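You operate a simulated robot arm through the tools that you are given. There is no shell and no other tool. Be economical: measure what you need, move in short steps, check, and stop when the job is done.

You run a simulated robot arm. Do the job below in one go: nothing can be reset, and whatever is moved stays where it is left.

## Task
Switch the wash tub off, move the bush in it to the drip tray, load the silver one.
Fine: switch off before the lid comes off; put the lid back on.

Only the result counts: the job must be done as asked and must still hold three seconds after the hand-in. Knocking over, shifting, dropping, spilling or breaking anything else fails it. Lids that push on must go on centred and level and be pressed home; caps that screw on are set level and turned clockwise until they are tight.

## Robot
A 6-joint arm with a two-finger gripper, hanging from a carriage that runs on a gantry, over the field with the corners [-2.075, 1.334], [-2.076, -0.046], [0.024, -0.047], [0.025, 1.333] (x, y) and turns from -6.388 to 5.603 rad about z. Base frame: it is fixed where the carriage stands at the start and does not move with it; the origin is on the floor, on the carriage's upright axis, x ahead of it, y to its left, z up; the surface under the hand at the start is at about z = 0.7. Readings come in m, rad, newtons and seconds.
With the tool pointing down near the work surface it reaches from about 0.1 to 0.38 m from the robot's upright axis, wherever it stands. Its first joint turns from -2.897 to 2.897 rad. Places, roughly: inside of the drip tray [0.7, 0, 0.7]; inside of the wash tub [0.4, 0, 0.7]; red switch [0.5, -0.1, 0.7]; rubber mat on the grey stand [0.4, 0.1, 0.7]; wash tub [0.4, 0, 0.7]; wash tub knob [0.6, -0.1, 0.7]. Payload 2.45 kg.
The TCP is the grasp point between the finger pads, 0.026 m short of the fingertips. In the tool frame z runs along the fingers and y along their closing line. The gripper opens to 0.096 m. The gripper's body begins 0.069 m behind the TCP.
Orientation is told as [roll, pitch, yaw] about the base's x, y, z axes, in that order, counted from this pose: with the fingers straight down and closing along the base's y, the tool's x points along the base's -x, its y along +y and its z along -z.

## Interface
- The arm moves only by the tool apply_moves. Its argument "increments" is text: rows parted by semicolons, each of 7 numbers parted by spaces: the shift along the tool's x, y, z in units of 20 mm (1.0 is 20 mm), then the turn, a rotation vector about the tool's x, y, z in units of 6 degrees (1.0 is 6 degrees), then the gripper command, from -1 (fully open) to 1 (shut), values between in proportion. In form: x y z wx wy wz claw; .... A call has 1 to 20 rows; each row shifts and turns the commanded pose from where the row before left it, along the tool's axes as they then stand. A call with a number of a shift or a turn outside -1 to 1 is refused whole. Rows are played at 5 a second. More than 0.05 m and 0.15 rad between two rows, or a gripper value outside its range, and nothing of the call is played. Where a pose cannot be reached the arm comes as near as it can. A force on the tool above 40 N (or 10 N above the force at the start of the call, whichever is more), or a blocked arm, ends the call early, and 0.2 s more pass. The fingers move at their own pace and stop on an object; they squeeze with about 23 N. The grip force told is the motor's: it shows also when the fingers shut on nothing. Time passes only in rows, and 0.2 s behind the last, so rows that do not move let the fingers close. It gives the time, the measured TCP pose, the force on the tool (base axes), the opening and the grip force at its end, in the units of the frame above (readings bear some noise), with the torque about the TCP (base axes, N m) and any sound that the robot's microphone picked up, and new pictures: "views" is both (left out), scene, wrist or none.
- Cameras (640 x 400 px; columns grow to the right, rows downward): "scene" is now at [0.2551, 0.0134, 1.7329]; the picture's right is [0.23, -0.97, 0.00], its down [-0.91, -0.22, -0.36] and it looks along [0.35, 0.08, -0.93] (base axes); focal length 262 px, centre (320, 200). "wrist" rides on the gripper at [0.082, 0.003, -0.098] in the tool frame; the picture's right is [-0.04, 1.00, 0.00], its down [-0.73, -0.03, -0.68] and it looks along [-0.68, -0.03, 0.73] (tool axes); focal length 256 px, centre (320, 200). There is no depth. A picture from a camera that has moved, and an enlarged one, comes with that camera's place and axes in the base frame and with its lens.
- slide_trunk(by): slides the trunk up (or, below 0, down) by that many m; the arm and the scene camera ride with it, the base frame stays. It gives what a move gives, with no picture.
- drive_base(legs): drives the robot by 1 to 6 legs, each [ahead, left, turn to the left] in m, m and rad, along the robot's own axes; the way and the turn of a leg run together, so that a leg with both is an arc; at most 1.5 m and 3.142 rad a leg. The arm and the cameras ride along, it lands a little off, and it stops where it bumps. It keeps to its track: a leg is cut to what the track allows. It gives what a move gives, and a new picture of the scene camera.
- turn_head(pan, tilt): turns the head with the scene camera to pan (to the left, within 2.705 rad either way) and tilt (down, from -0.506 to 1.204), counted from straight ahead of the robot. It gives what a move gives, and a new picture of the scene camera.
- enlarge(camera, box): a new picture of the part [left, top, right, bottom] of that camera's present view, enlarged. The clock stands still meanwhile.
- sign_off(): hands the job in; it is judged then, once.

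Work in short steps. Places have to be worked out from the pictures, the camera data and where the tool is seen: move nearer, look again, correct. Check each grasp and each placing, and mend what went wrong. You have 120 turns and 260 pictures in all, those below and enlarged ones among them. Open the gripper and draw the arm clear of the work before you hand the job in, unless the task says otherwise; then end with one line.

The tools are called by a JSON object that holds its "name" and its "arguments". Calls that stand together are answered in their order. apply_moves: Moves the arm, as the interface text tells. Its arguments: {"type":"object","properties":{"increments":{"type":"string"},"views":{"type":"string","enum":["both","scene","wrist","none"]}},"required":["increments"]} The other tools are called the same way: slide_trunk (by) slides the trunk up or down; drive_base (legs) drives the base; turn_head (pan, tilt) turns the head that bears the scene camera; enlarge (camera, box) takes an enlarged picture of a part of a camera's view; sign_off () hands the job in.

At the start:

```text
t: 0.0
eef_pos: [0.4317, 0.1528, 1.069]
orientation: [0.0, 0.0, -0.002]
ft_force: [-0.3, 0.5, 0.3]
wrist_torque: [-0.01, -0.01, 0.0]
grip_width: 0.096
grip_force: 0.1
trunk travel left (down, up): [-0.472, 0.13]
robot x, y, heading: [-0.0009, 0.0008, -0.001]
head pan, tilt: [0.234, 1.201]
```

scene: 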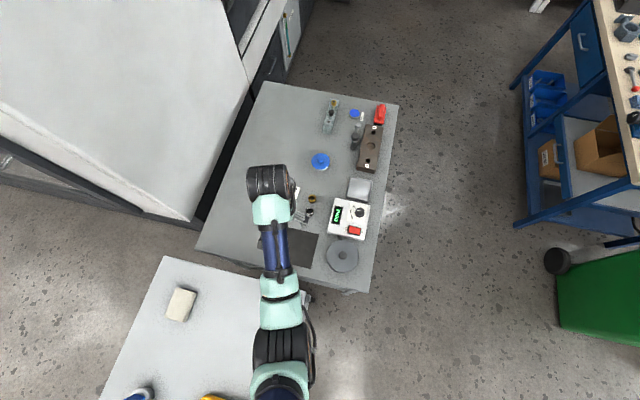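
wrist: 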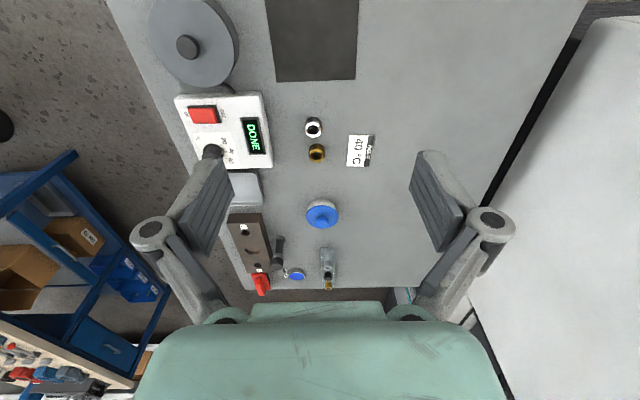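

I start by enlarging both views to identify the tub, switch, bushes, mat and tray.

{"name": "enlarge", "arguments": {"camera": "wrist", "box": [140, 0, 400, 170]}}

{"name": "enlarge", "arguments": {"camera": "wrist", "box": [200, 160, 400, 300]}}

{"name": "enlarge", "arguments": {"camera": "scene", "box": [240, 80, 420, 300]}}

```text
2.35 times, centred on (270, 85) of wrist
camera zoom: at [0.3495, 0.1561, 1.1663], right [0.04, 1.0, 0.0], down [0.73, -0.03, 0.68], along [0.68, -0.03, -0.73], focal length 602 px, centre (438, 471)
```

zoom: 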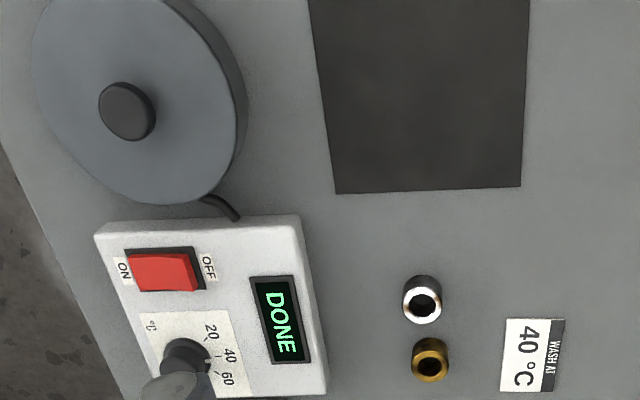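

```text
2.86 times, centred on (300, 230) of wrist
camera zoom: at [0.3495, 0.1561, 1.1663], right [0.04, 1.0, 0.0], down [0.73, -0.03, 0.68], along [0.68, -0.03, -0.73], focal length 731 px, centre (377, 114)
```

zoom: 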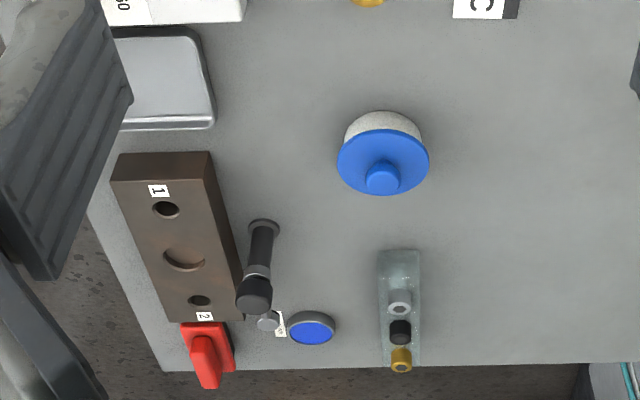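

```text
1.82 times, centred on (330, 190) of scene
camera zoom: at [0.2551, 0.0134, 1.7329], right [0.23, -0.97, 0.0], down [-0.91, -0.22, -0.36], along [0.35, 0.08, -0.93], focal length 476 px, centre (302, 218)
```

zoom: 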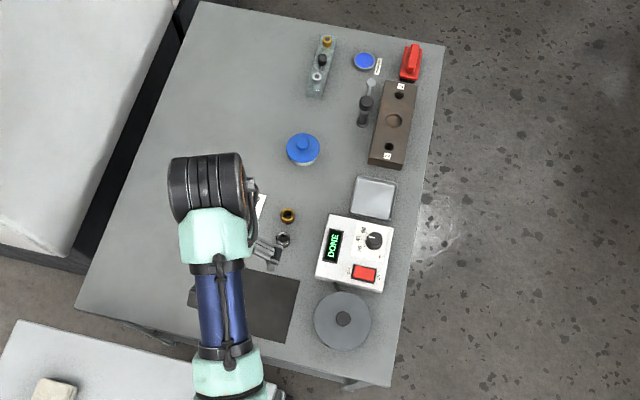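

The tub is the round grey pot (lid knob about (0.43,-0.03,0.76)), with the control box beside it (switch about (0.53,-0.055)). I lower the trunk to bring the arm nearer and see how the reach behaves.

{"name": "slide_trunk", "arguments": {"by": -0.15}}

{"name": "apply_moves", "arguments": {"increments": "0 -1 0 0 0 0 1; 0 -1 0 0 0 0 1; 0 -1 0 0 0 0 1; 0 -1 0 0 0 0 1; 0 -1 0 0 0 0 1; 0 -1 0 0 0 0 1; 0 -1 0 0 0 0 1; 0 -1 0 0 0 0 1"}}

```text
t: 1.8
eef_pos: [0.4308, 0.1527, 0.9184]
orientation: [0.0, 0.0, -0.001]
ft_force: [0.0, -0.1, -0.2]
wrist_torque: [-0.02, 0.02, 0.01]
grip_width: 0.096
grip_force: 0.1
trunk travel left (down, up): [-0.322, 0.28]
robot x, y, heading: [0.0002, -0.001, -0.003]
head pan, tilt: [0.234, 1.201]
```

```text
t: 3.5
eef_pos: [0.4324, -0.0073, 0.9161]
orientation: [0.0, -0.004, 0.0]
ft_force: [0.6, 1.5, 0.7]
wrist_torque: [-0.02, -0.01, 0.0]
grip_width: 0.0
grip_force: 22.8
trunk travel left (down, up): [-0.322, 0.28]
robot x, y, heading: [0.0009, -0.0006, 0.001]
head pan, tilt: [0.234, 1.201]
camera scene: at [0.2551, 0.0134, 1.5829], right [0.23, -0.97, 0.0], down [-0.91, -0.22, -0.36], along [0.35, 0.08, -0.93], focal length 262 px, centre (320, 200)
camera wrist: at [0.35, -0.0042, 1.0148], right [0.04, 1.0, 0.0], down [0.73, -0.03, 0.68], along [0.68, -0.03, -0.73], focal length 256 px, centre (320, 200)
```

scene: 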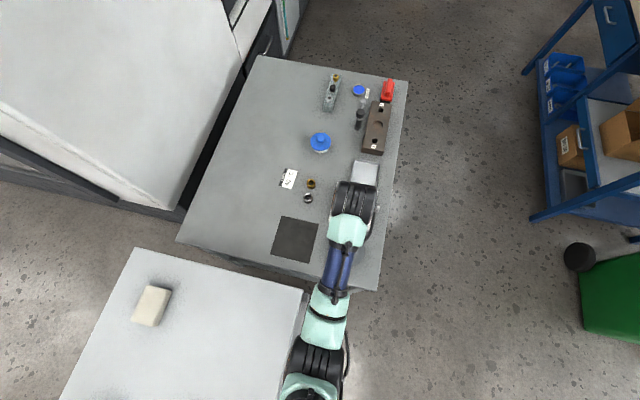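
wrist: 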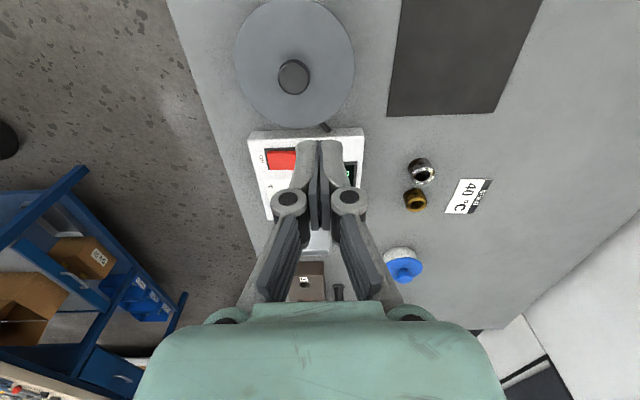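

Reach is fine here. I enlarge the switch to see its state.

{"name": "enlarge", "arguments": {"camera": "wrist", "box": [230, 110, 390, 210]}}

```text
4.00 times, centred on (310, 160) of wrist
camera zoom: at [0.35, -0.0042, 1.0148], right [0.04, 1.0, 0.0], down [0.73, -0.03, 0.68], along [0.68, -0.03, -0.73], focal length 1024 px, centre (360, 360)
```

zoom: 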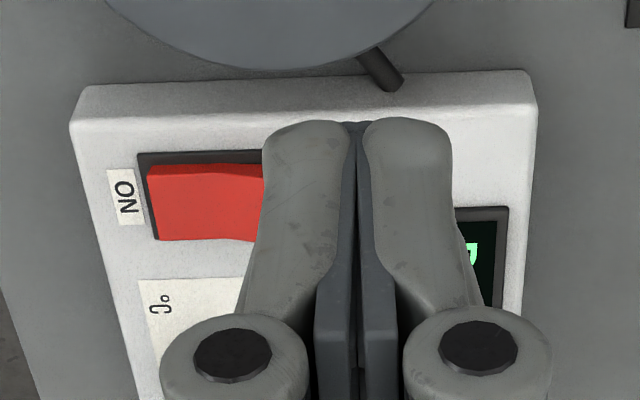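

ON end is pressed (the OFF end at +y stands raised). Switch is at about x 0.534, y -0.08..-0.04, z about 0.74; I move closed fingers above the OFF end.

{"name": "apply_moves", "arguments": {"increments": "-1 -0.35 0 0 0 0 1; -1 -0.35 0.5 0 0 0 1; -1 -0.35 0.5 0 0 0 1; -1 -0.35 1 0 0 0 1; -1 -0.35 1 0 0 0 1; 0 0 1 0 0 0 1; 0 0 0 0 0 0 1"}}

```text
t: 5.2
eef_pos: [0.5318, -0.0419, 0.8379]
orientation: [0.0, 0.0, 0.001]
ft_force: [0.4, -1.3, -0.1]
wrist_torque: [0.01, -0.01, -0.01]
grip_width: 0.0
grip_force: 22.6
trunk travel left (down, up): [-0.322, 0.28]
robot x, y, heading: [0.0023, -0.0006, -0.003]
head pan, tilt: [0.234, 1.201]
camera scene: at [0.255, 0.0134, 1.5829], right [0.23, -0.97, 0.0], down [-0.91, -0.22, -0.36], along [0.35, 0.08, -0.93], focal length 262 px, centre (320, 200)
camera wrist: at [0.4492, -0.0383, 0.9359], right [0.04, 1.0, 0.0], down [0.73, -0.03, 0.68], along [0.68, -0.03, -0.73], focal length 256 px, centre (320, 200)
```

scene: 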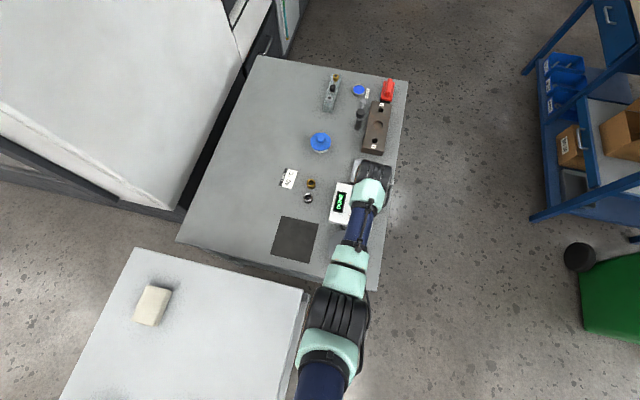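
wrist: 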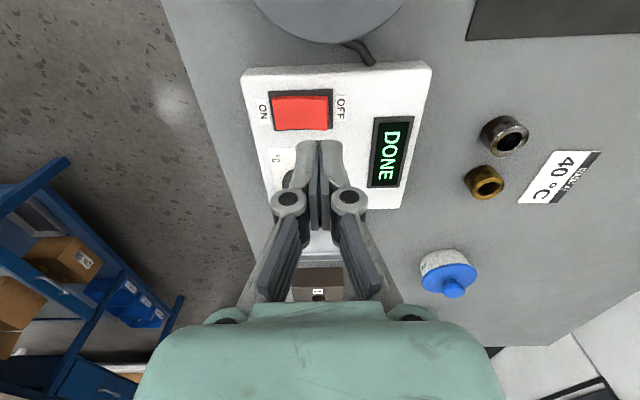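

Switch confirmed at (0.534, -0.077..-0.037). I lower to just above it.

{"name": "apply_moves", "arguments": {"increments": "-0.1 -0.1 1 0 0 0 1; 0 0 1 0 0 0 1; 0 0 0.7 0 0 0 1; 0 0 0 0 0 0 1", "views": "wrist"}}

```text
t: 6.2
eef_pos: [0.5354, -0.0436, 0.7824]
orientation: [0.0, 0.001, -0.001]
ft_force: [-0.7, -0.2, 0.2]
wrist_torque: [0.02, -0.03, 0.0]
grip_width: 0.0001
grip_force: 23.3
trunk travel left (down, up): [-0.322, 0.28]
robot x, y, heading: [0.0007, -0.0013, -0.0]
head pan, tilt: [0.234, 1.201]
camera wrist: at [0.4522, -0.0413, 0.8806], right [0.04, 1.0, 0.0], down [0.73, -0.03, 0.68], along [0.68, -0.03, -0.73], focal length 256 px, centre (320, 200)
```

wrist: 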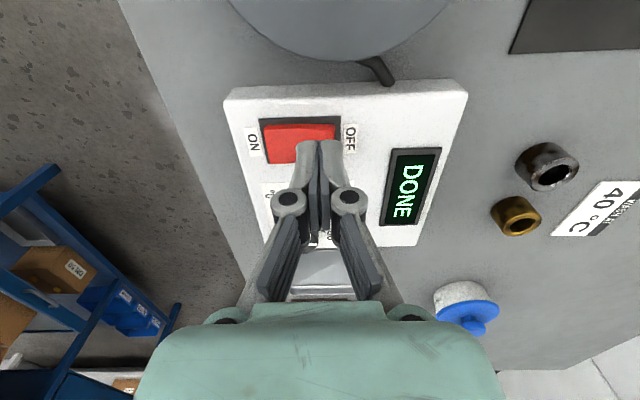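

Still clear of it; I press down in small steps.

{"name": "apply_moves", "arguments": {"increments": "0 0 0.25 0 0 0 1; 0 0 0.25 0 0 0 1; 0 0 0.2 0 0 0 1; 0 0 0.2 0 0 0 1; 0 0 0.2 0 0 0 1; 0 0 0.2 0 0 0 1", "views": "wrist"}}

```text
t: 7.5
eef_pos: [0.5341, -0.0438, 0.7631]
orientation: [-0.001, 0.003, 0.0]
ft_force: [-10.9, 2.0, 22.6]
wrist_torque: [-0.15, 0.21, -0.06]
grip_width: 0.0001
grip_force: 22.5
trunk travel left (down, up): [-0.322, 0.28]
robot x, y, heading: [0.002, 0.0018, -0.002]
head pan, tilt: [0.234, 1.201]
heard: click
stopped in row 6: the force on the tool passed its limit at 49 N (the readings are from after the stop); the commanded pose is now the measured one
camera wrist: at [0.4521, -0.0405, 0.8609], right [0.04, 1.0, 0.0], down [0.73, -0.03, 0.68], along [0.68, -0.03, -0.73], focal length 256 px, centre (320, 200)
```

wrist: 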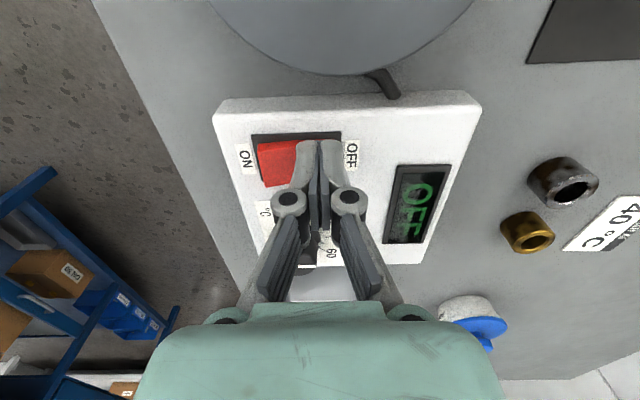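

The display says OFF. I raise and move back for a view of the lid, opening the gripper.

{"name": "apply_moves", "arguments": {"increments": "0 0 -1 0 0 0 1; 0 0 -1 0 0 0 1; 0 0 -1 0 0 0 1; 1 0 -1 0 0 0 0; 1 0 -1 0 0 0 0; 1 0 -1 0 0 0 0; 1 0 0 0 0 0 0; 1 0 0 0 0 0 0; 1 0 0 0 0 0 0; 1 0.5 0 0 0 0 0; 1 0 0 0 0 0 0; 0 0 0 0 0 0 0"}}

```text
t: 10.1
eef_pos: [0.3723, -0.0342, 0.8832]
orientation: [0.0, 0.0, 0.0]
ft_force: [-0.1, 0.0, 0.4]
wrist_torque: [-0.04, 0.02, -0.01]
grip_width: 0.0479
grip_force: 0.0
trunk travel left (down, up): [-0.322, 0.28]
robot x, y, heading: [0.0009, 0.0011, -0.007]
head pan, tilt: [0.234, 1.201]
camera scene: at [0.2548, 0.0134, 1.5828], right [0.23, -0.97, 0.0], down [-0.91, -0.22, -0.36], along [0.35, 0.08, -0.93], focal length 262 px, centre (320, 200)
camera wrist: at [0.2915, -0.0311, 0.9807], right [0.04, 1.0, 0.0], down [0.73, -0.03, 0.68], along [0.68, -0.03, -0.73], focal length 256 px, centre (320, 200)
```

scene: 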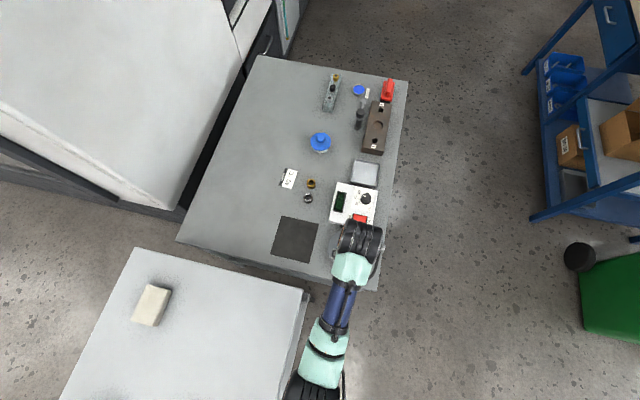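
wrist: 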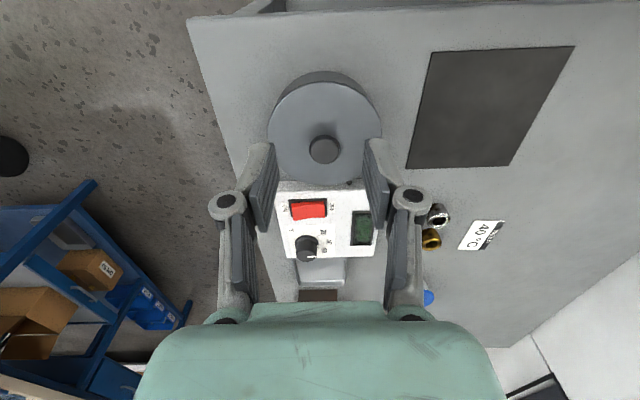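

I enlarge the lid to measure the knob.

{"name": "enlarge", "arguments": {"camera": "wrist", "box": [240, 50, 400, 200]}}

{"name": "enlarge", "arguments": {"camera": "wrist", "box": [400, 190, 520, 270]}}

```text
2.67 times, centred on (320, 125) of wrist
camera zoom: at [0.2915, -0.0311, 0.9807], right [0.04, 1.0, 0.0], down [0.73, -0.03, 0.68], along [0.68, -0.03, -0.73], focal length 683 px, centre (320, 400)
```

zoom: 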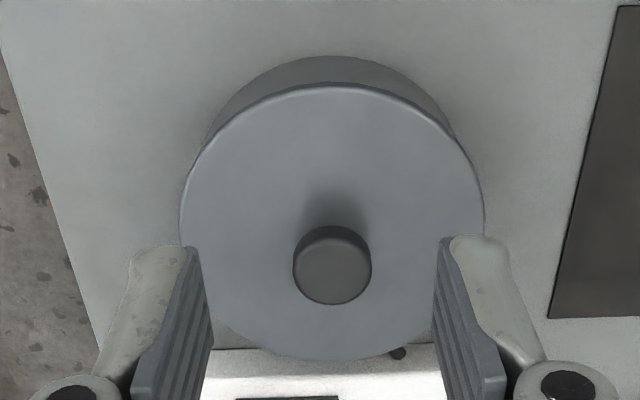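

```text
5.00 times, centred on (460, 230) of wrist
camera zoom: at [0.2915, -0.0311, 0.9807], right [0.04, 1.0, 0.0], down [0.73, -0.03, 0.68], along [0.68, -0.03, -0.73], focal length 1280 px, centre (-380, 50)
```

zoom: 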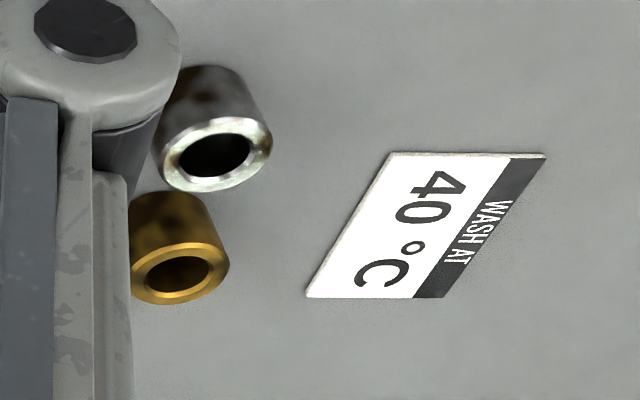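

Knob top about (0.428, -0.033, 0.763), diameter 29 mm, lid top at about z 0.741. I move above the knob.

{"name": "apply_moves", "arguments": {"increments": "-1 0.07 0 0 0 0 0; -1 0 0 0 0 0 0; -0.78 0 0.5 0 0 0 0; 0 0 1 0 0 0 0; 0 0 1 0 0 0 0; 0 0 1 0 0 0 0; 0 0 0.5 0 0 0 0; 0 0 0 0 0 0 0", "views": "wrist"}}

```text
t: 11.9
eef_pos: [0.4304, -0.0331, 0.8017]
orientation: [-0.001, 0.0, 0.001]
ft_force: [0.3, 0.4, -0.7]
wrist_torque: [-0.01, 0.01, -0.02]
grip_width: 0.0482
grip_force: 0.1
trunk travel left (down, up): [-0.322, 0.28]
robot x, y, heading: [-0.0033, 0.0001, 0.001]
head pan, tilt: [0.234, 1.201]
camera wrist: at [0.3486, -0.0298, 0.8999], right [0.04, 1.0, 0.0], down [0.73, -0.03, 0.68], along [0.68, -0.03, -0.73], focal length 256 px, centre (320, 200)
```

wrist: 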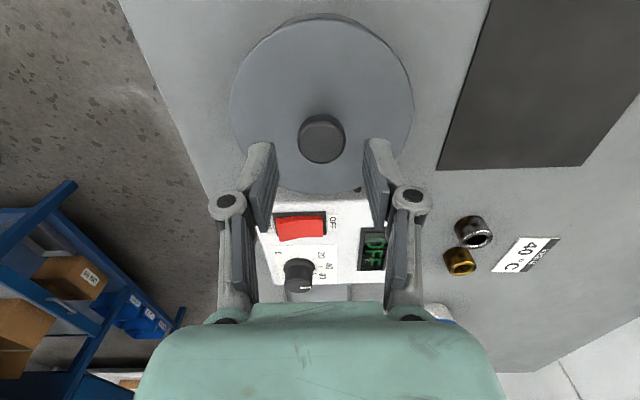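

Aligned within a few mm; I descend and close on the knob.

{"name": "apply_moves", "arguments": {"increments": "0.18 0 0.6 0 0 0 0; 0 0 0.6 0 0 0 0; 0 0 0.35 0 0 0 0; 0 0 0 0 0 0 0; 0 0 0 0 0 0 1; 0 0 0 0 0 0 1; 0 0 0 0 0 0 1; 0 0 0 0 0 0 1", "views": "wrist"}}

```text
t: 13.7
eef_pos: [0.4263, -0.0324, 0.7712]
orientation: [-0.001, -0.001, 0.001]
ft_force: [0.4, 1.9, 0.5]
wrist_torque: [0.05, 0.01, -0.05]
grip_width: 0.029
grip_force: 23.1
trunk travel left (down, up): [-0.322, 0.28]
robot x, y, heading: [0.001, 0.0004, -0.002]
head pan, tilt: [0.234, 1.201]
camera wrist: at [0.3448, -0.0289, 0.8686], right [0.04, 1.0, 0.0], down [0.73, -0.03, 0.68], along [0.68, -0.03, -0.73], focal length 256 px, centre (320, 200)
```

wrist: 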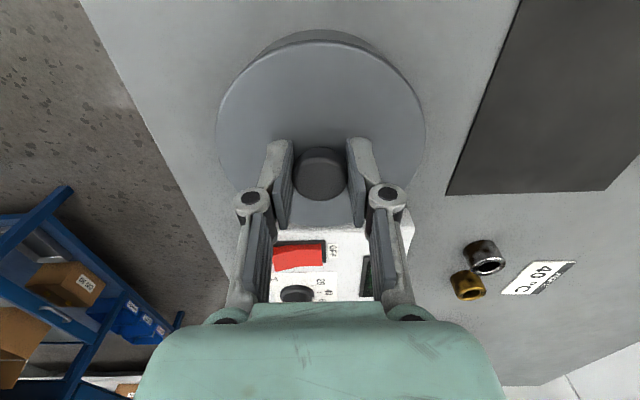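

Gripped at 29 mm. I lift straight up.

{"name": "apply_moves", "arguments": {"increments": "0 0 -0.5 0 0 0 1; 0 0 -0.5 0 0 0 1; 0 0 -1 0 0 0 1; 0 0 -1 0 0 0 1; 0 0 -1 0 0 0 1; 0 0 0 0 0 0 1"}}

```text
t: 15.1
eef_pos: [0.4257, -0.0336, 0.85]
orientation: [0.001, 0.0, -0.001]
ft_force: [0.9, -1.4, 0.3]
wrist_torque: [0.02, 0.0, 0.02]
grip_width: 0.0
grip_force: 23.0
trunk travel left (down, up): [-0.322, 0.28]
robot x, y, heading: [-0.0001, 0.0002, 0.001]
head pan, tilt: [0.234, 1.201]
heard: snap
camera scene: at [0.2549, 0.0134, 1.5829], right [0.23, -0.97, 0.0], down [-0.91, -0.22, -0.36], along [0.35, 0.08, -0.93], focal length 262 px, centre (320, 200)
camera wrist: at [0.3447, -0.0301, 0.9483], right [0.04, 1.0, 0.0], down [0.73, -0.03, 0.68], along [0.68, -0.03, -0.73], focal length 256 px, centre (320, 200)
```

scene: 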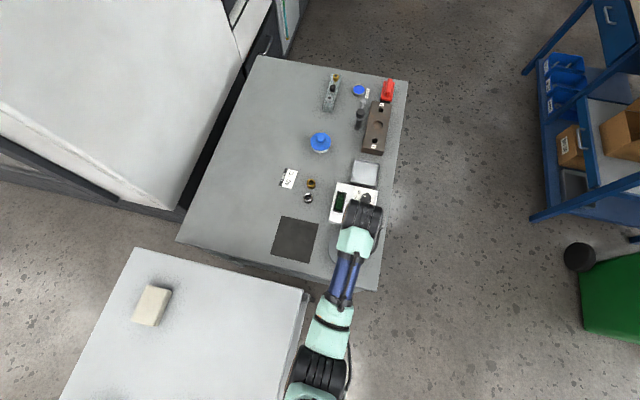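
wrist: 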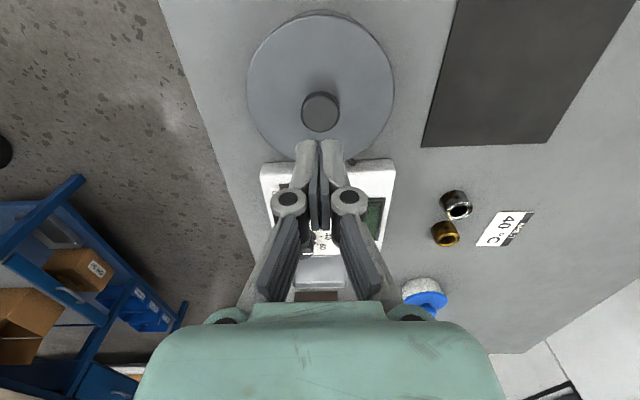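

A snap was heard but the knob slipped out. I look closely at the lid's seating.

{"name": "enlarge", "arguments": {"camera": "wrist", "box": [225, 0, 415, 170]}}

```text
2.35 times, centred on (320, 85) of wrist
camera zoom: at [0.3447, -0.0301, 0.9483], right [0.04, 1.0, 0.0], down [0.73, -0.03, 0.68], along [0.68, -0.03, -0.73], focal length 602 px, centre (320, 471)
```

zoom: 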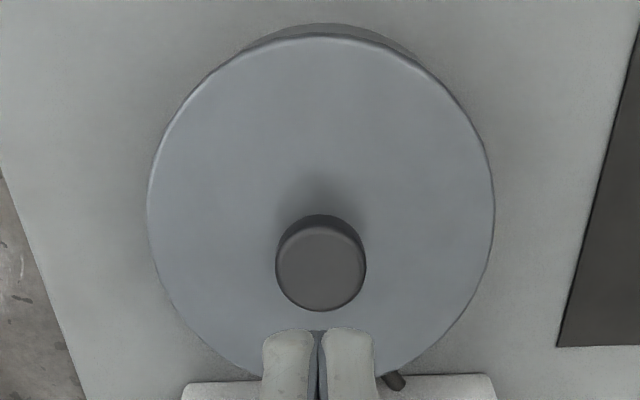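

The lid looks still seated. I regrip as deep as possible: open, descend to touch the lid lightly.

{"name": "apply_moves", "arguments": {"increments": "0 0 0 0 0 0 0; -0.07 0 1 0 0 0 0; 0 0 1 0 0 0 0; 0 0 1 0 0 0 0; 0 0 0.9 0 0 0 0; 0 0 0.1 0 0 0 0; 0 0 0.1 0 0 0 0; 0 0 0.1 0 0 0 0; 0 0 0 0 0 0 0", "views": "none"}}

{"name": "apply_moves", "arguments": {"increments": "0 0 0.05 0 0 0 0; 0 0 0.05 0 0 0 0; 0 0 0.05 0 0 0 0; 0 0 0 0 0 0 0", "views": "none"}}

```text
t: 17.1
eef_pos: [0.4282, -0.0323, 0.7682]
orientation: [-0.001, 0.001, 0.0]
ft_force: [-8.7, 2.6, 24.8]
wrist_torque: [0.14, 0.24, 0.05]
grip_width: 0.0473
grip_force: 9.8
trunk travel left (down, up): [-0.322, 0.28]
robot x, y, heading: [-0.0009, -0.0041, -0.004]
head pan, tilt: [0.234, 1.201]
heard: snap
```

```text
t: 17.6
eef_pos: [0.4274, -0.033, 0.7675]
orientation: [0.0, 0.0, 0.0]
ft_force: [-4.7, 1.1, 8.5]
wrist_torque: [0.1, 0.09, 0.01]
grip_width: 0.05
grip_force: 1.3
trunk travel left (down, up): [-0.322, 0.28]
robot x, y, heading: [-0.0008, 0.0009, -0.001]
head pan, tilt: [0.234, 1.201]
stopped in row 2: the force on the tool passed its limit at 50 N (the readings are from after the stop); the commanded pose is now the measured one
```

Pressing snapped it back on, so the earlier snap was it releasing. Now I grip at this depth and lift slowly.

{"name": "apply_moves", "arguments": {"increments": "0 0 -0.04 0 0 0 1; 0 0 0 0 0 0 1; 0 0 0 0 0 0 1; 0 0 0 0 0 0 1; 0 0 -0.1 0 0 0 1; 0 0 -0.1 0 0 0 1; 0 0 -0.1 0 0 0 1; 0 0 -0.1 0 0 0 1; 0 0 -0.1 0 0 0 1; 0 0 -0.1 0 0 0 1; 0 0 0 0 0 0 1", "views": "wrist"}}

```text
t: 20.0
eef_pos: [0.4297, -0.0327, 0.7799]
orientation: [-0.001, 0.0, -0.001]
ft_force: [0.4, -0.9, -0.4]
wrist_torque: [-0.02, 0.01, 0.0]
grip_width: 0.0289
grip_force: 22.8
trunk travel left (down, up): [-0.322, 0.28]
robot x, y, heading: [-0.0014, -0.0006, 0.001]
head pan, tilt: [0.234, 1.201]
heard: snap
camera wrist: at [0.347, -0.0299, 0.8781], right [0.04, 1.0, 0.0], down [0.73, -0.03, 0.68], along [0.68, -0.03, -0.73], focal length 256 px, centre (320, 200)
```

wrist: 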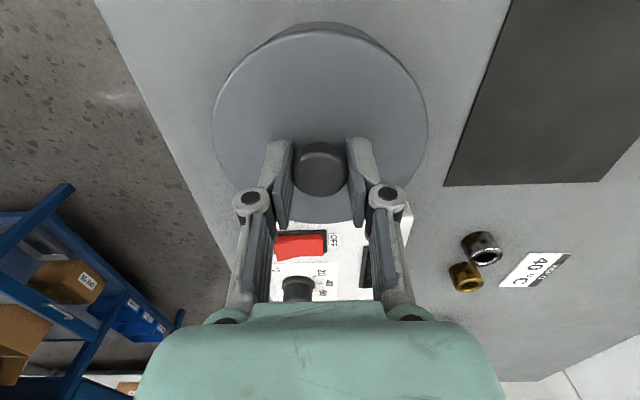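

Released with a snap, knob still held. I continue lifting slowly.

{"name": "apply_moves", "arguments": {"increments": "0 0 -0.2 0 0 0 1; 0 0 -0.3 0 0 0 1; 0 0 -0.5 0 0 0 1; 0 0 -0.7 0 0 0 1; 0 0 -0.7 0 0 0 1; 0 0 -0.6 0 0 0 1; 0 0 0 0 0 0 1", "views": "both"}}

```text
t: 21.6
eef_pos: [0.4283, -0.0321, 0.84]
orientation: [0.0, -0.001, 0.001]
ft_force: [0.1, 0.5, -0.2]
wrist_torque: [0.03, 0.02, -0.02]
grip_width: 0.0287
grip_force: 23.1
trunk travel left (down, up): [-0.322, 0.28]
robot x, y, heading: [0.0028, 0.0031, 0.002]
head pan, tilt: [0.234, 1.201]
camera scene: at [0.2547, 0.0135, 1.5829], right [0.23, -0.97, 0.0], down [-0.91, -0.22, -0.36], along [0.35, 0.08, -0.93], focal length 262 px, centre (320, 200)
camera wrist: at [0.3464, -0.0289, 0.9383], right [0.04, 1.0, 0.0], down [0.73, -0.03, 0.68], along [0.68, -0.03, -0.73], focal length 256 px, centre (320, 200)
```

scene: 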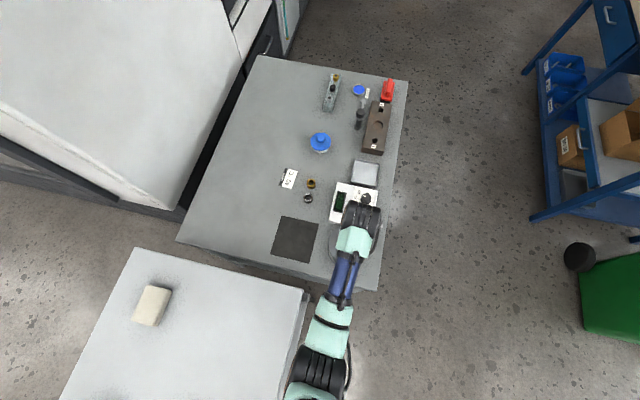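
wrist: 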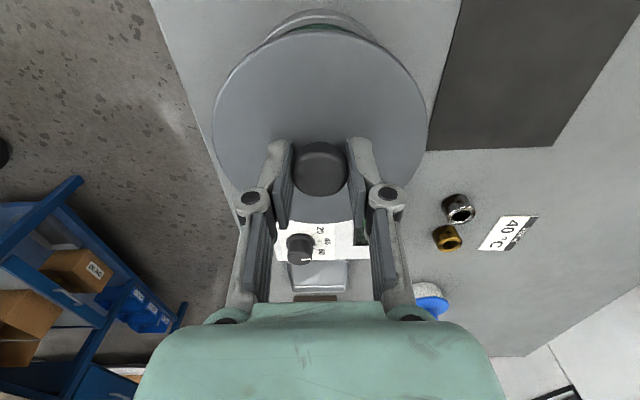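

Lid is held level. Mat centre works out to (0.429, 0.142); I carry the lid over it.

{"name": "apply_moves", "arguments": {"increments": "0 0.9 0 0 0 0 1; 0 1 0 0 0 0 1; 0 1 0 0 0 0 1; 0 1 0 0 0 0 1; 0 1 0 0 0 0 1; 0 1 0 0 0 0 1; 0 1 0 0 0 0 1; 0 1 0 0 0 0 1; 0 0.8 0 0 0 0 1; 0 0 0.8 0 0 0 1; 0 0 0.8 0 0 0 1; 0 0 0.8 0 0 0 1; 0 0 0 0 0 0 1", "views": "both"}}

```text
t: 24.4
eef_pos: [0.4286, 0.1424, 0.7919]
orientation: [0.001, 0.002, 0.0]
ft_force: [-0.2, -0.1, -1.1]
wrist_torque: [0.0, -0.02, -0.01]
grip_width: 0.029
grip_force: 22.8
trunk travel left (down, up): [-0.322, 0.28]
robot x, y, heading: [0.0021, 0.0002, -0.003]
head pan, tilt: [0.234, 1.201]
camera scene: at [0.2547, 0.0135, 1.5829], right [0.23, -0.97, 0.0], down [-0.91, -0.22, -0.36], along [0.35, 0.08, -0.93], focal length 262 px, centre (320, 200)
camera wrist: at [0.3463, 0.145, 0.89], right [0.04, 1.0, 0.0], down [0.73, -0.03, 0.68], along [0.68, -0.03, -0.73], focal length 256 px, centre (320, 200)
```

scene: 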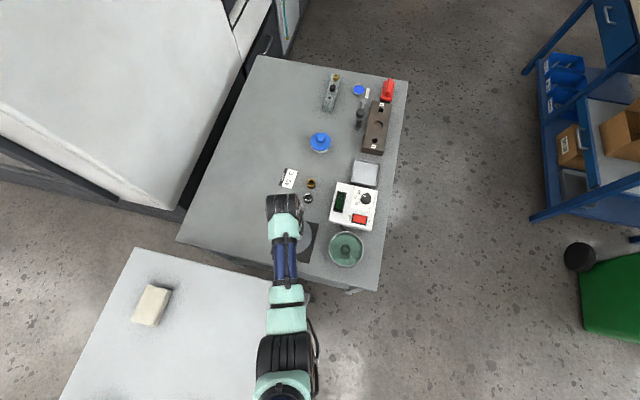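
wrist: 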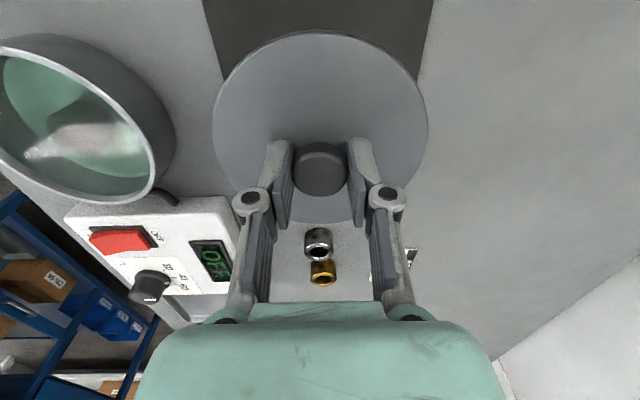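

The tub is open with a bush in liquid. I lower the lid onto the mat in fine steps.

{"name": "apply_moves", "arguments": {"increments": "0 0 0.5 0 0 0 1; 0 0 0.5 0 0 0 1; 0 0 0.5 0 0 0 1; 0 0 0.25 0 0 0 1; 0 0 0.15 0 0 0 1; 0 0 0.15 0 0 0 1; 0 0 0.15 0 0 0 1; 0 0 0.15 0 0 0 1; 0 0 0.15 0 0 0 1;0 0 0.15 0 0 0 1;0 0 0.15 0 0 0 1;0 0 0.15 0 0 0 1", "views": "none"}}

```text
t: 27.0
eef_pos: [0.4287, 0.1399, 0.7339]
orientation: [-0.001, 0.0, 0.0]
ft_force: [0.1, 0.3, -0.6]
wrist_torque: [-0.01, -0.03, -0.02]
grip_width: 0.0291
grip_force: 23.2
trunk travel left (down, up): [-0.322, 0.28]
robot x, y, heading: [-0.001, 0.0002, 0.001]
head pan, tilt: [0.234, 1.201]
```

No contact yet; I keep going down gently.

{"name": "apply_moves", "arguments": {"increments": "0 0 0.1 0 0 0 1; 0 0 0.1 0 0 0 1; 0 0 0.1 0 0 0 1; 0 0 0 0 0 0 1", "views": "wrist"}}

```text
t: 27.5
eef_pos: [0.4281, 0.1412, 0.7337]
orientation: [0.001, 0.0, -0.002]
ft_force: [-11.0, -4.0, 23.6]
wrist_torque: [-0.1, 0.32, 0.02]
grip_width: 0.0293
grip_force: 23.2
trunk travel left (down, up): [-0.322, 0.28]
robot x, y, heading: [-0.0016, 0.0028, 0.003]
head pan, tilt: [0.234, 1.201]
stopped in row 2: the force on the tool passed its limit at 46 N (the readings are from after the stop); the commanded pose is now the measured one
camera wrist: at [0.3468, 0.144, 0.8307], right [0.04, 1.0, 0.0], down [0.73, -0.03, 0.68], along [0.68, -0.03, -0.73], focal length 256 px, centre (320, 200)
```

wrist: 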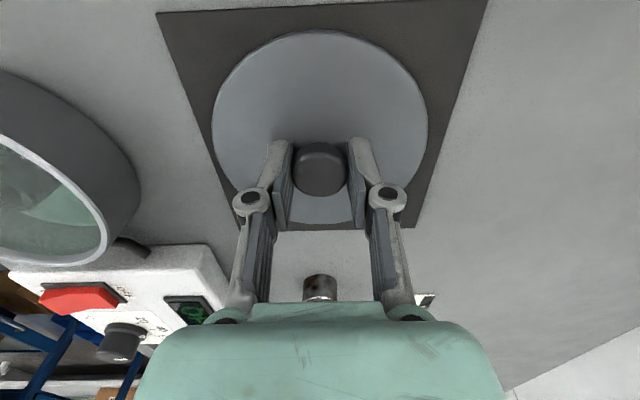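

The lid rests flat within the mat. I open, rise, and move to view the tub.

{"name": "apply_moves", "arguments": {"increments": "0 0 0 0 0 0 0; 0 0 0 0 0 0 0; 0 0 -0.5 0 0 0 0; 0 0 -1 0 0 0 0; 0 0 -1 0 0 0 0; 0 0 -1 0 0 0 0; 0 0 -1 0 0 0 0; 0 0 -1 0 0 0 0; 0 0 -1 0 0 0 0; 0 -1 -1 0 0 0 0; 1 -1 0 0 0 0 0; 1 -1 0 0 0 0 0; 0 -1 0 0 0 0 0; 0 -1 0 0 0 0 0; 0 -1 0 0 0 0 0; 0 -1 0 0 0 0 0; 0 -1 0 0 0 0 0; 0 -0.7 0 0 0 0 0; 0 0 0 0 0 0 0", "views": "both"}}

{"name": "enlarge", "arguments": {"camera": "wrist", "box": [220, 40, 420, 180]}}

{"name": "enlarge", "arguments": {"camera": "scene", "box": [250, 150, 390, 290]}}

```text
t: 31.5
eef_pos: [0.3909, -0.033, 0.8834]
orientation: [0.0, -0.001, 0.001]
ft_force: [-0.7, -0.3, 0.1]
wrist_torque: [0.02, -0.02, 0.02]
grip_width: 0.0477
grip_force: 0.0
trunk travel left (down, up): [-0.322, 0.28]
robot x, y, heading: [-0.0046, -0.0007, -0.004]
head pan, tilt: [0.234, 1.201]
camera scene: at [0.2545, 0.0133, 1.5829], right [0.23, -0.97, 0.0], down [-0.91, -0.22, -0.36], along [0.35, 0.08, -0.93], focal length 262 px, centre (320, 200)
camera wrist: at [0.3069, -0.0301, 0.9802], right [0.04, 1.0, 0.0], down [0.73, -0.03, 0.68], along [0.68, -0.03, -0.73], focal length 256 px, centre (320, 200)
```

scene: 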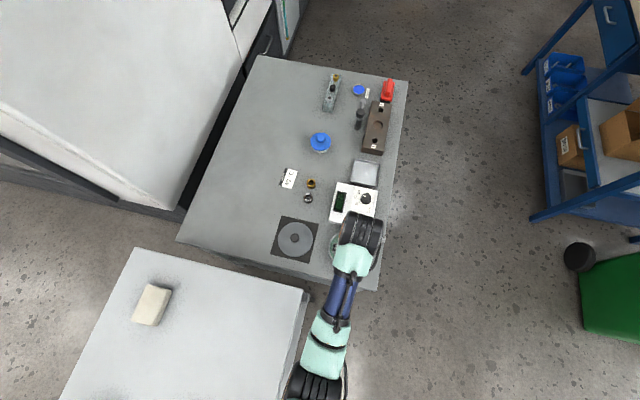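
wrist: 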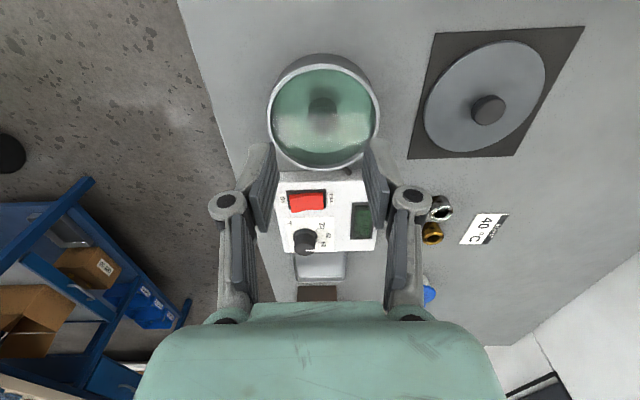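

```text
2.86 times, centred on (320, 110) of wrist
camera zoom: at [0.3069, -0.0301, 0.9802], right [0.04, 1.0, 0.0], down [0.73, -0.03, 0.68], along [0.68, -0.03, -0.73], focal length 731 px, centre (320, 457)
```

zoom: 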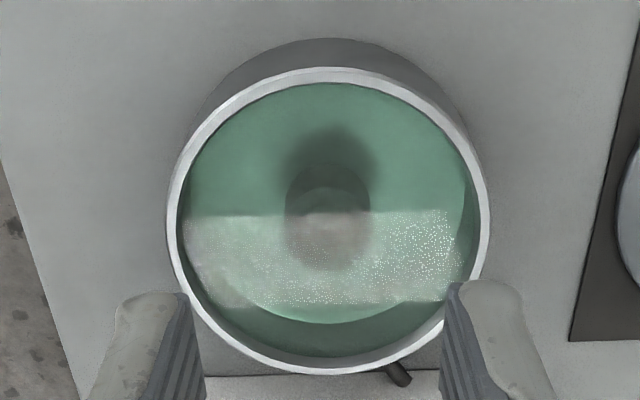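

```text
2.86 times, centred on (320, 220) of scene
camera zoom: at [0.2545, 0.0133, 1.5829], right [0.23, -0.97, 0.0], down [-0.91, -0.22, -0.36], along [0.35, 0.08, -0.93], focal length 747 px, centre (320, 143)
```

zoom: 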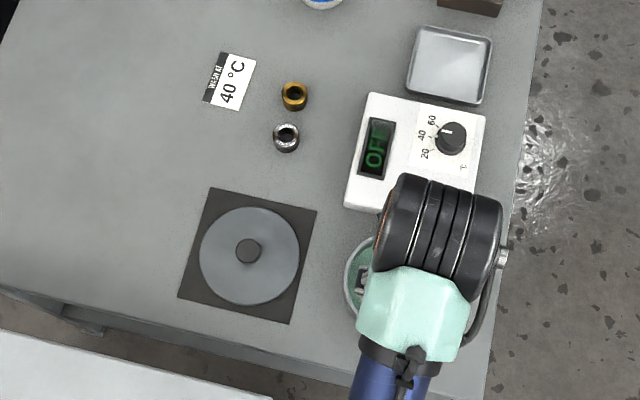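

I step aside so the scene camera sees into the tub.

{"name": "apply_moves", "arguments": {"increments": "0 1 0 0 0 0 0; 0 1 0 0 0 0 0; 0 1 0 0 0 0 0; 0 1 0 0 0 0 0; 0 1 0 0 0 0 0; 0 1 0 0 0 0 0; 0 1 0 0 0 0 0; 0 0 0 0 0 0 0", "views": "none"}}

{"name": "enlarge", "arguments": {"camera": "scene", "box": [300, 210, 390, 285]}}

{"name": "enlarge", "arguments": {"camera": "wrist", "box": [0, 20, 320, 220]}}

```text
t: 33.3
eef_pos: [0.3884, 0.107, 0.8817]
orientation: [0.002, -0.001, 0.001]
ft_force: [0.7, -0.2, -0.8]
wrist_torque: [-0.02, -0.06, 0.02]
grip_width: 0.0481
grip_force: 0.0
trunk travel left (down, up): [-0.322, 0.28]
robot x, y, heading: [-0.0028, -0.0023, 0.0]
head pan, tilt: [0.234, 1.201]
```

```text
5.33 times, centred on (345, 248) of scene
camera zoom: at [0.2545, 0.0134, 1.5829], right [0.23, -0.97, 0.0], down [-0.91, -0.22, -0.36], along [0.35, 0.08, -0.93], focal length 1395 px, centre (187, -53)
```

zoom: 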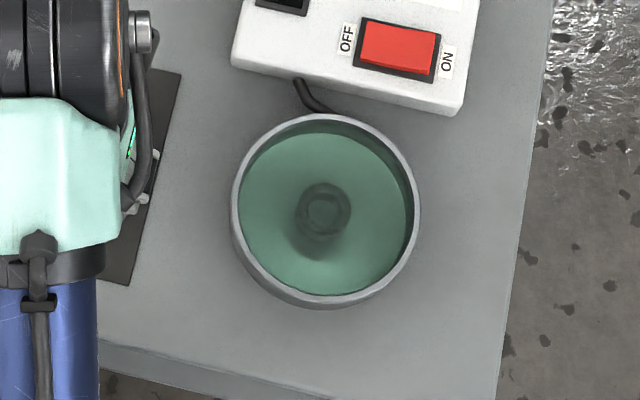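

```text
2.00 times, centred on (160, 120) of wrist
camera zoom: at [0.3064, 0.1093, 0.9799], right [0.04, 1.0, 0.0], down [0.73, -0.03, 0.68], along [0.68, -0.03, -0.73], focal length 512 px, centre (640, 360)
```

zoom: 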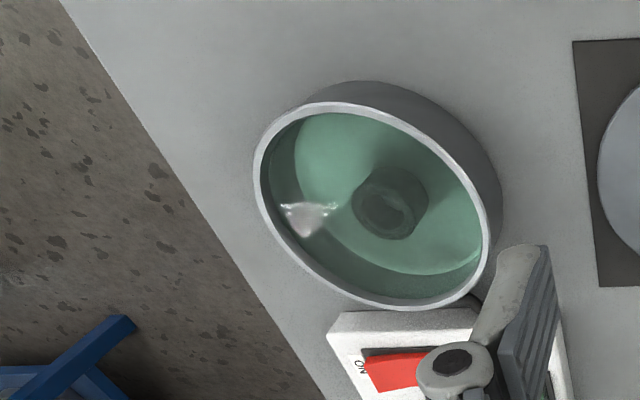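

Bush in the tub stands upright at about (0.4275, -0.0335), top z about 0.723. I position above it.

{"name": "apply_moves", "arguments": {"increments": "-1 -1 0 0 0 0 0; -0.95 -1 0 0 0 0 0; 0 -1 0 0 0 0 0; 0 -1 0 0 0 0 0; 0 -1 0 0 0 0 0; 0 -1 0 0 0 0 0; 0 -1 0 0 0 0 0; 0 0 1 0 0 0 0; 0 0 1 0 0 0 0; 0 0 1 0 0 0 0; 0 0 1 0 0 0 0; 0 0 0 0 0 0 0", "views": "wrist"}}

{"name": "enlarge", "arguments": {"camera": "wrist", "box": [220, 60, 420, 220]}}

```text
t: 35.9
eef_pos: [0.4288, -0.0334, 0.8006]
orientation: [-0.001, -0.001, 0.0]
ft_force: [0.9, 0.0, 0.4]
wrist_torque: [0.0, -0.02, -0.01]
grip_width: 0.0478
grip_force: 0.0
trunk travel left (down, up): [-0.322, 0.28]
robot x, y, heading: [-0.0024, -0.0002, 0.001]
head pan, tilt: [0.234, 1.201]
camera wrist: at [0.3469, -0.0297, 0.8984], right [0.04, 1.0, 0.0], down [0.73, -0.03, 0.68], along [0.68, -0.03, -0.73], focal length 256 px, centre (320, 200)
```

wrist: 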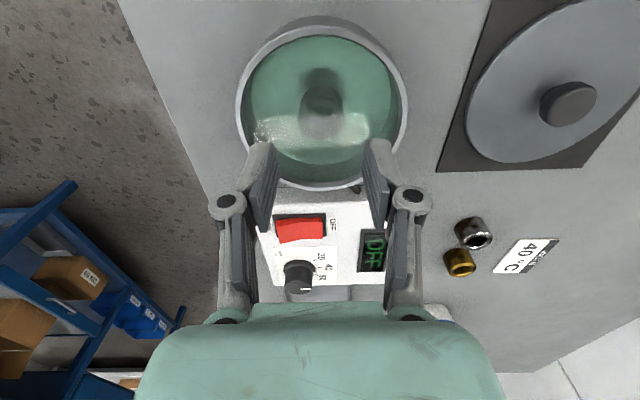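

```text
2.50 times, centred on (320, 140) of wrist
camera zoom: at [0.3469, -0.0297, 0.8984], right [0.04, 1.0, 0.0], down [0.73, -0.03, 0.68], along [0.68, -0.03, -0.73], focal length 640 px, centre (320, 350)
```

zoom: 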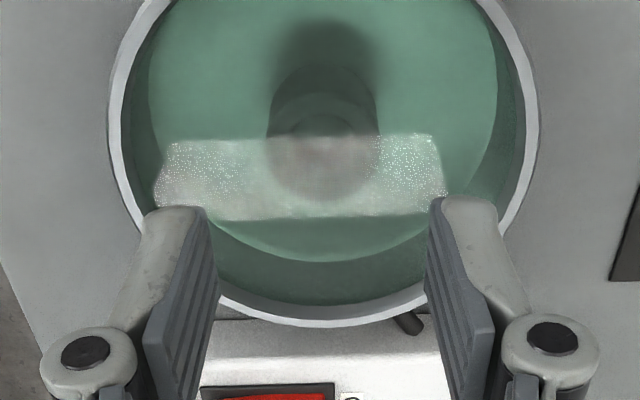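

Bush diameter about 32 mm, aligned. I descend around it in steps.

{"name": "apply_moves", "arguments": {"increments": "0 0 1 0 0 0 0; 0 0 1 0 0 0 0; 0 0 0.6 0 0 0 0; 0 0 0.4 0 0 0 0; 0 0 0.25 0 0 0 0; 0 0 0.2 0 0 0 0; 0 0 0 0 0 0 0", "views": "wrist"}}

```text
t: 37.5
eef_pos: [0.4281, -0.0317, 0.7316]
orientation: [-0.001, 0.0, 0.0]
ft_force: [0.0, -0.1, 0.0]
wrist_torque: [0.03, 0.03, 0.0]
grip_width: 0.0476
grip_force: 0.0
trunk travel left (down, up): [-0.322, 0.28]
robot x, y, heading: [0.0011, 0.0029, 0.001]
head pan, tilt: [0.234, 1.201]
camera wrist: at [0.3468, -0.0292, 0.8306], right [0.04, 1.0, 0.0], down [0.73, -0.03, 0.68], along [0.68, -0.03, -0.73], focal length 256 px, centre (320, 200)
```

wrist: 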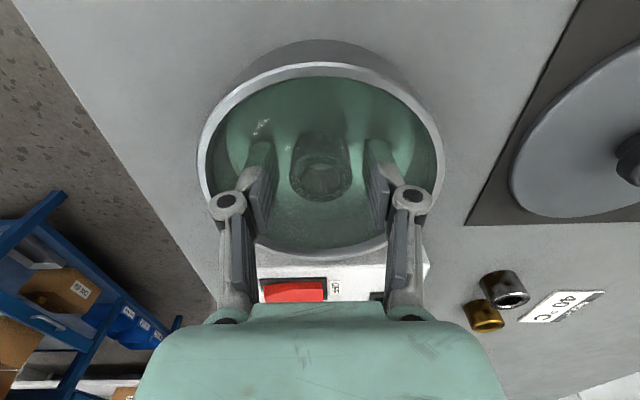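

No contact so far; I shift 2 mm forward, go down a bit more and close.

{"name": "apply_moves", "arguments": {"increments": "-0.1 0 0.1 0 0 0 0; 0 0 0.05 0 0 0 0; 0 0 0 0 0 0 1; 0 0 0 0 0 0 1; 0 0 0 0 0 0 1; 0 0 0 0 0 0 1", "views": "wrist"}}

```text
t: 38.9
eef_pos: [0.4304, -0.0321, 0.7305]
orientation: [0.001, -0.003, 0.0]
ft_force: [-1.0, 1.5, 3.3]
wrist_torque: [0.03, 0.02, 0.0]
grip_width: 0.0321
grip_force: 23.2
trunk travel left (down, up): [-0.322, 0.28]
robot x, y, heading: [0.0003, 0.0022, 0.002]
head pan, tilt: [0.234, 1.201]
camera wrist: at [0.3488, -0.0295, 0.828], right [0.04, 1.0, 0.0], down [0.73, -0.03, 0.68], along [0.68, -0.03, -0.73], focal length 256 px, centre (320, 200)
```

wrist: 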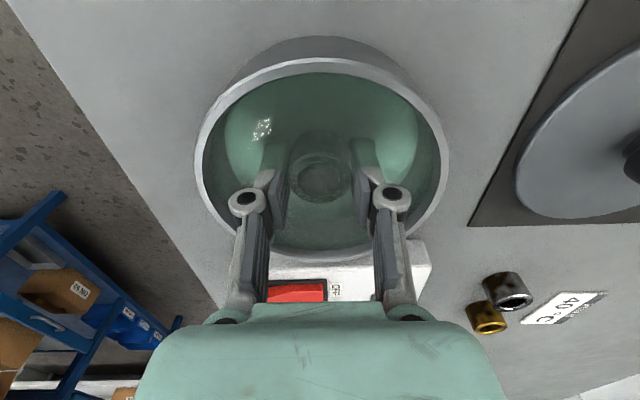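

Gripped at 32 mm. I lift it slowly out of the tub.

{"name": "apply_moves", "arguments": {"increments": "0 0 -0.2 0 0 0 1; 0 0 -0.4 0 0 0 1; 0 0 -0.8 0 0 0 1; 0 0 -0.8 0 0 0 1; 0 0 -0.8 0 0 0 1; 0 0 -0.8 0 0 0 1; 0 0 -0.8 0 0 0 1; 0 0 -0.8 0 0 0 1; 0 0 0 0 0 0 1; 0 0 0 0 0 0 1; 0 0 0 0 0 0 1; 0 0 0 0 0 0 1; 0 0 0 0 0 0 1", "views": "both"}}

{"name": "enlarge", "arguments": {"camera": "wrist", "box": [220, 100, 420, 300]}}

```text
t: 41.7
eef_pos: [0.4301, -0.0334, 0.8378]
orientation: [0.0, -0.002, 0.001]
ft_force: [0.3, -0.2, -1.2]
wrist_torque: [-0.02, 0.01, 0.01]
grip_width: 0.0325
grip_force: 23.2
trunk travel left (down, up): [-0.322, 0.28]
robot x, y, heading: [-0.0012, 0.0026, 0.002]
head pan, tilt: [0.234, 1.201]
camera scene: at [0.2545, 0.0134, 1.5828], right [0.23, -0.97, 0.0], down [-0.91, -0.22, -0.36], along [0.35, 0.08, -0.93], focal length 262 px, centre (320, 200)
camera wrist: at [0.3482, -0.0302, 0.936], right [0.04, 1.0, 0.0], down [0.73, -0.03, 0.68], along [0.68, -0.03, -0.73], focal length 256 px, centre (320, 200)
```

scene: 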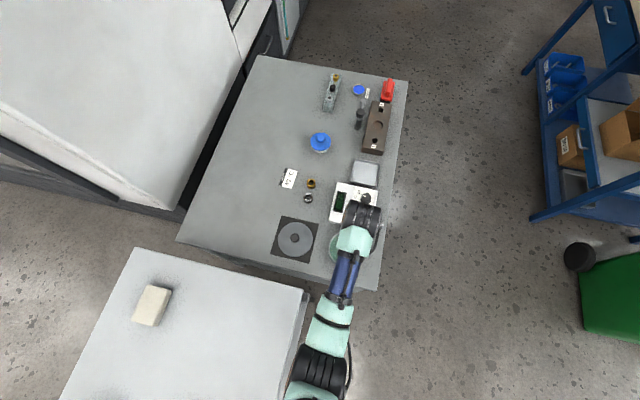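
wrist: 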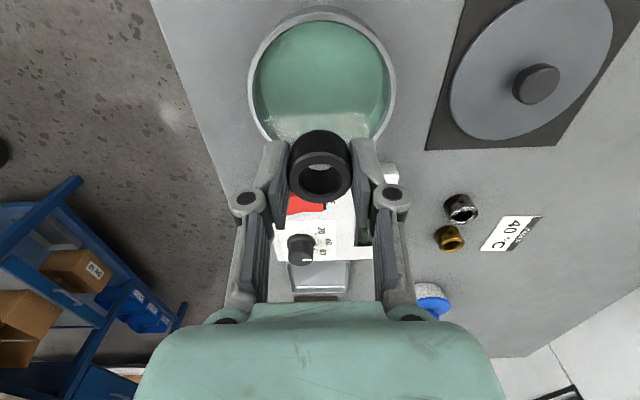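

```text
2.00 times, centred on (320, 200) of wrist
camera zoom: at [0.3482, -0.0302, 0.936], right [0.04, 1.0, 0.0], down [0.73, -0.03, 0.68], along [0.68, -0.03, -0.73], focal length 512 px, centre (320, 200)
```

zoom: 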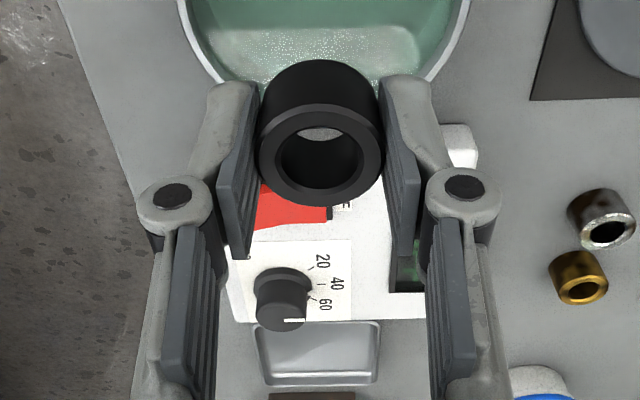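

Black bush held cleanly. Drip tray centre is about (0.738,-0.05); I carry the bush there at height, checking the reach.

{"name": "apply_moves", "arguments": {"increments": "-1 0 -0.3 0 0 0 1; -1 0 -0.3 0 0 0 1; -1 0 0 0 0 0 1; -1 0 0 0 0 0 1; -1 0 0 0 0 0 1; -1 0 0 0 0 0 1; -1 0 0 0 0 0 1; -1 -0.2 0 0 0 0 1; -1 -0.2 0 0 0 0 1; -1 -0.2 0 0 0 0 1; -1 -0.2 0 0 0 0 1; -1 0 0 0 0 0 1; 0 0 0 0 0 0 1", "views": "both"}}

```text
t: 44.5
eef_pos: [0.6036, -0.0444, 0.8788]
orientation: [0.0, -0.001, 0.0]
ft_force: [1.1, -0.7, -1.0]
wrist_torque: [-0.02, -0.02, 0.01]
grip_width: 0.0325
grip_force: 23.8
out of reach, approached as far as the arm can: row 9, 10, 11, 12
trunk travel left (down, up): [-0.322, 0.28]
robot x, y, heading: [-0.0033, 0.0004, -0.003]
head pan, tilt: [0.234, 1.201]
camera scene: at [0.2545, 0.0134, 1.5828], right [0.23, -0.97, 0.0], down [-0.91, -0.22, -0.36], along [0.35, 0.08, -0.93], focal length 262 px, centre (320, 200)
camera wrist: at [0.5213, -0.0407, 0.9764], right [0.04, 1.0, 0.0], down [0.73, -0.03, 0.68], along [0.68, -0.03, -0.73], focal length 256 px, centre (320, 200)
```

scene: 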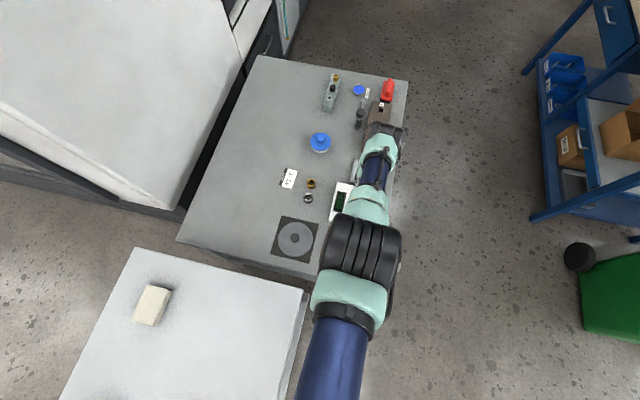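
wrist: 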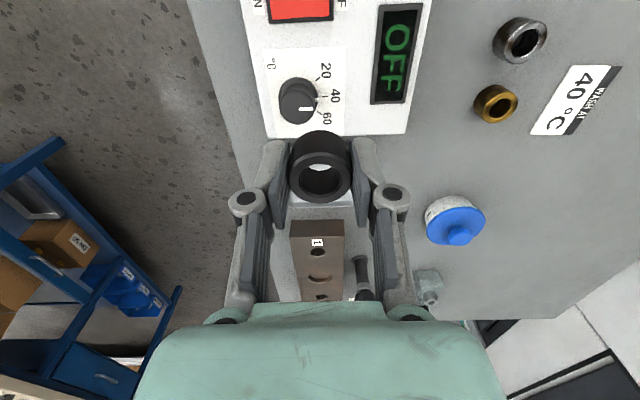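

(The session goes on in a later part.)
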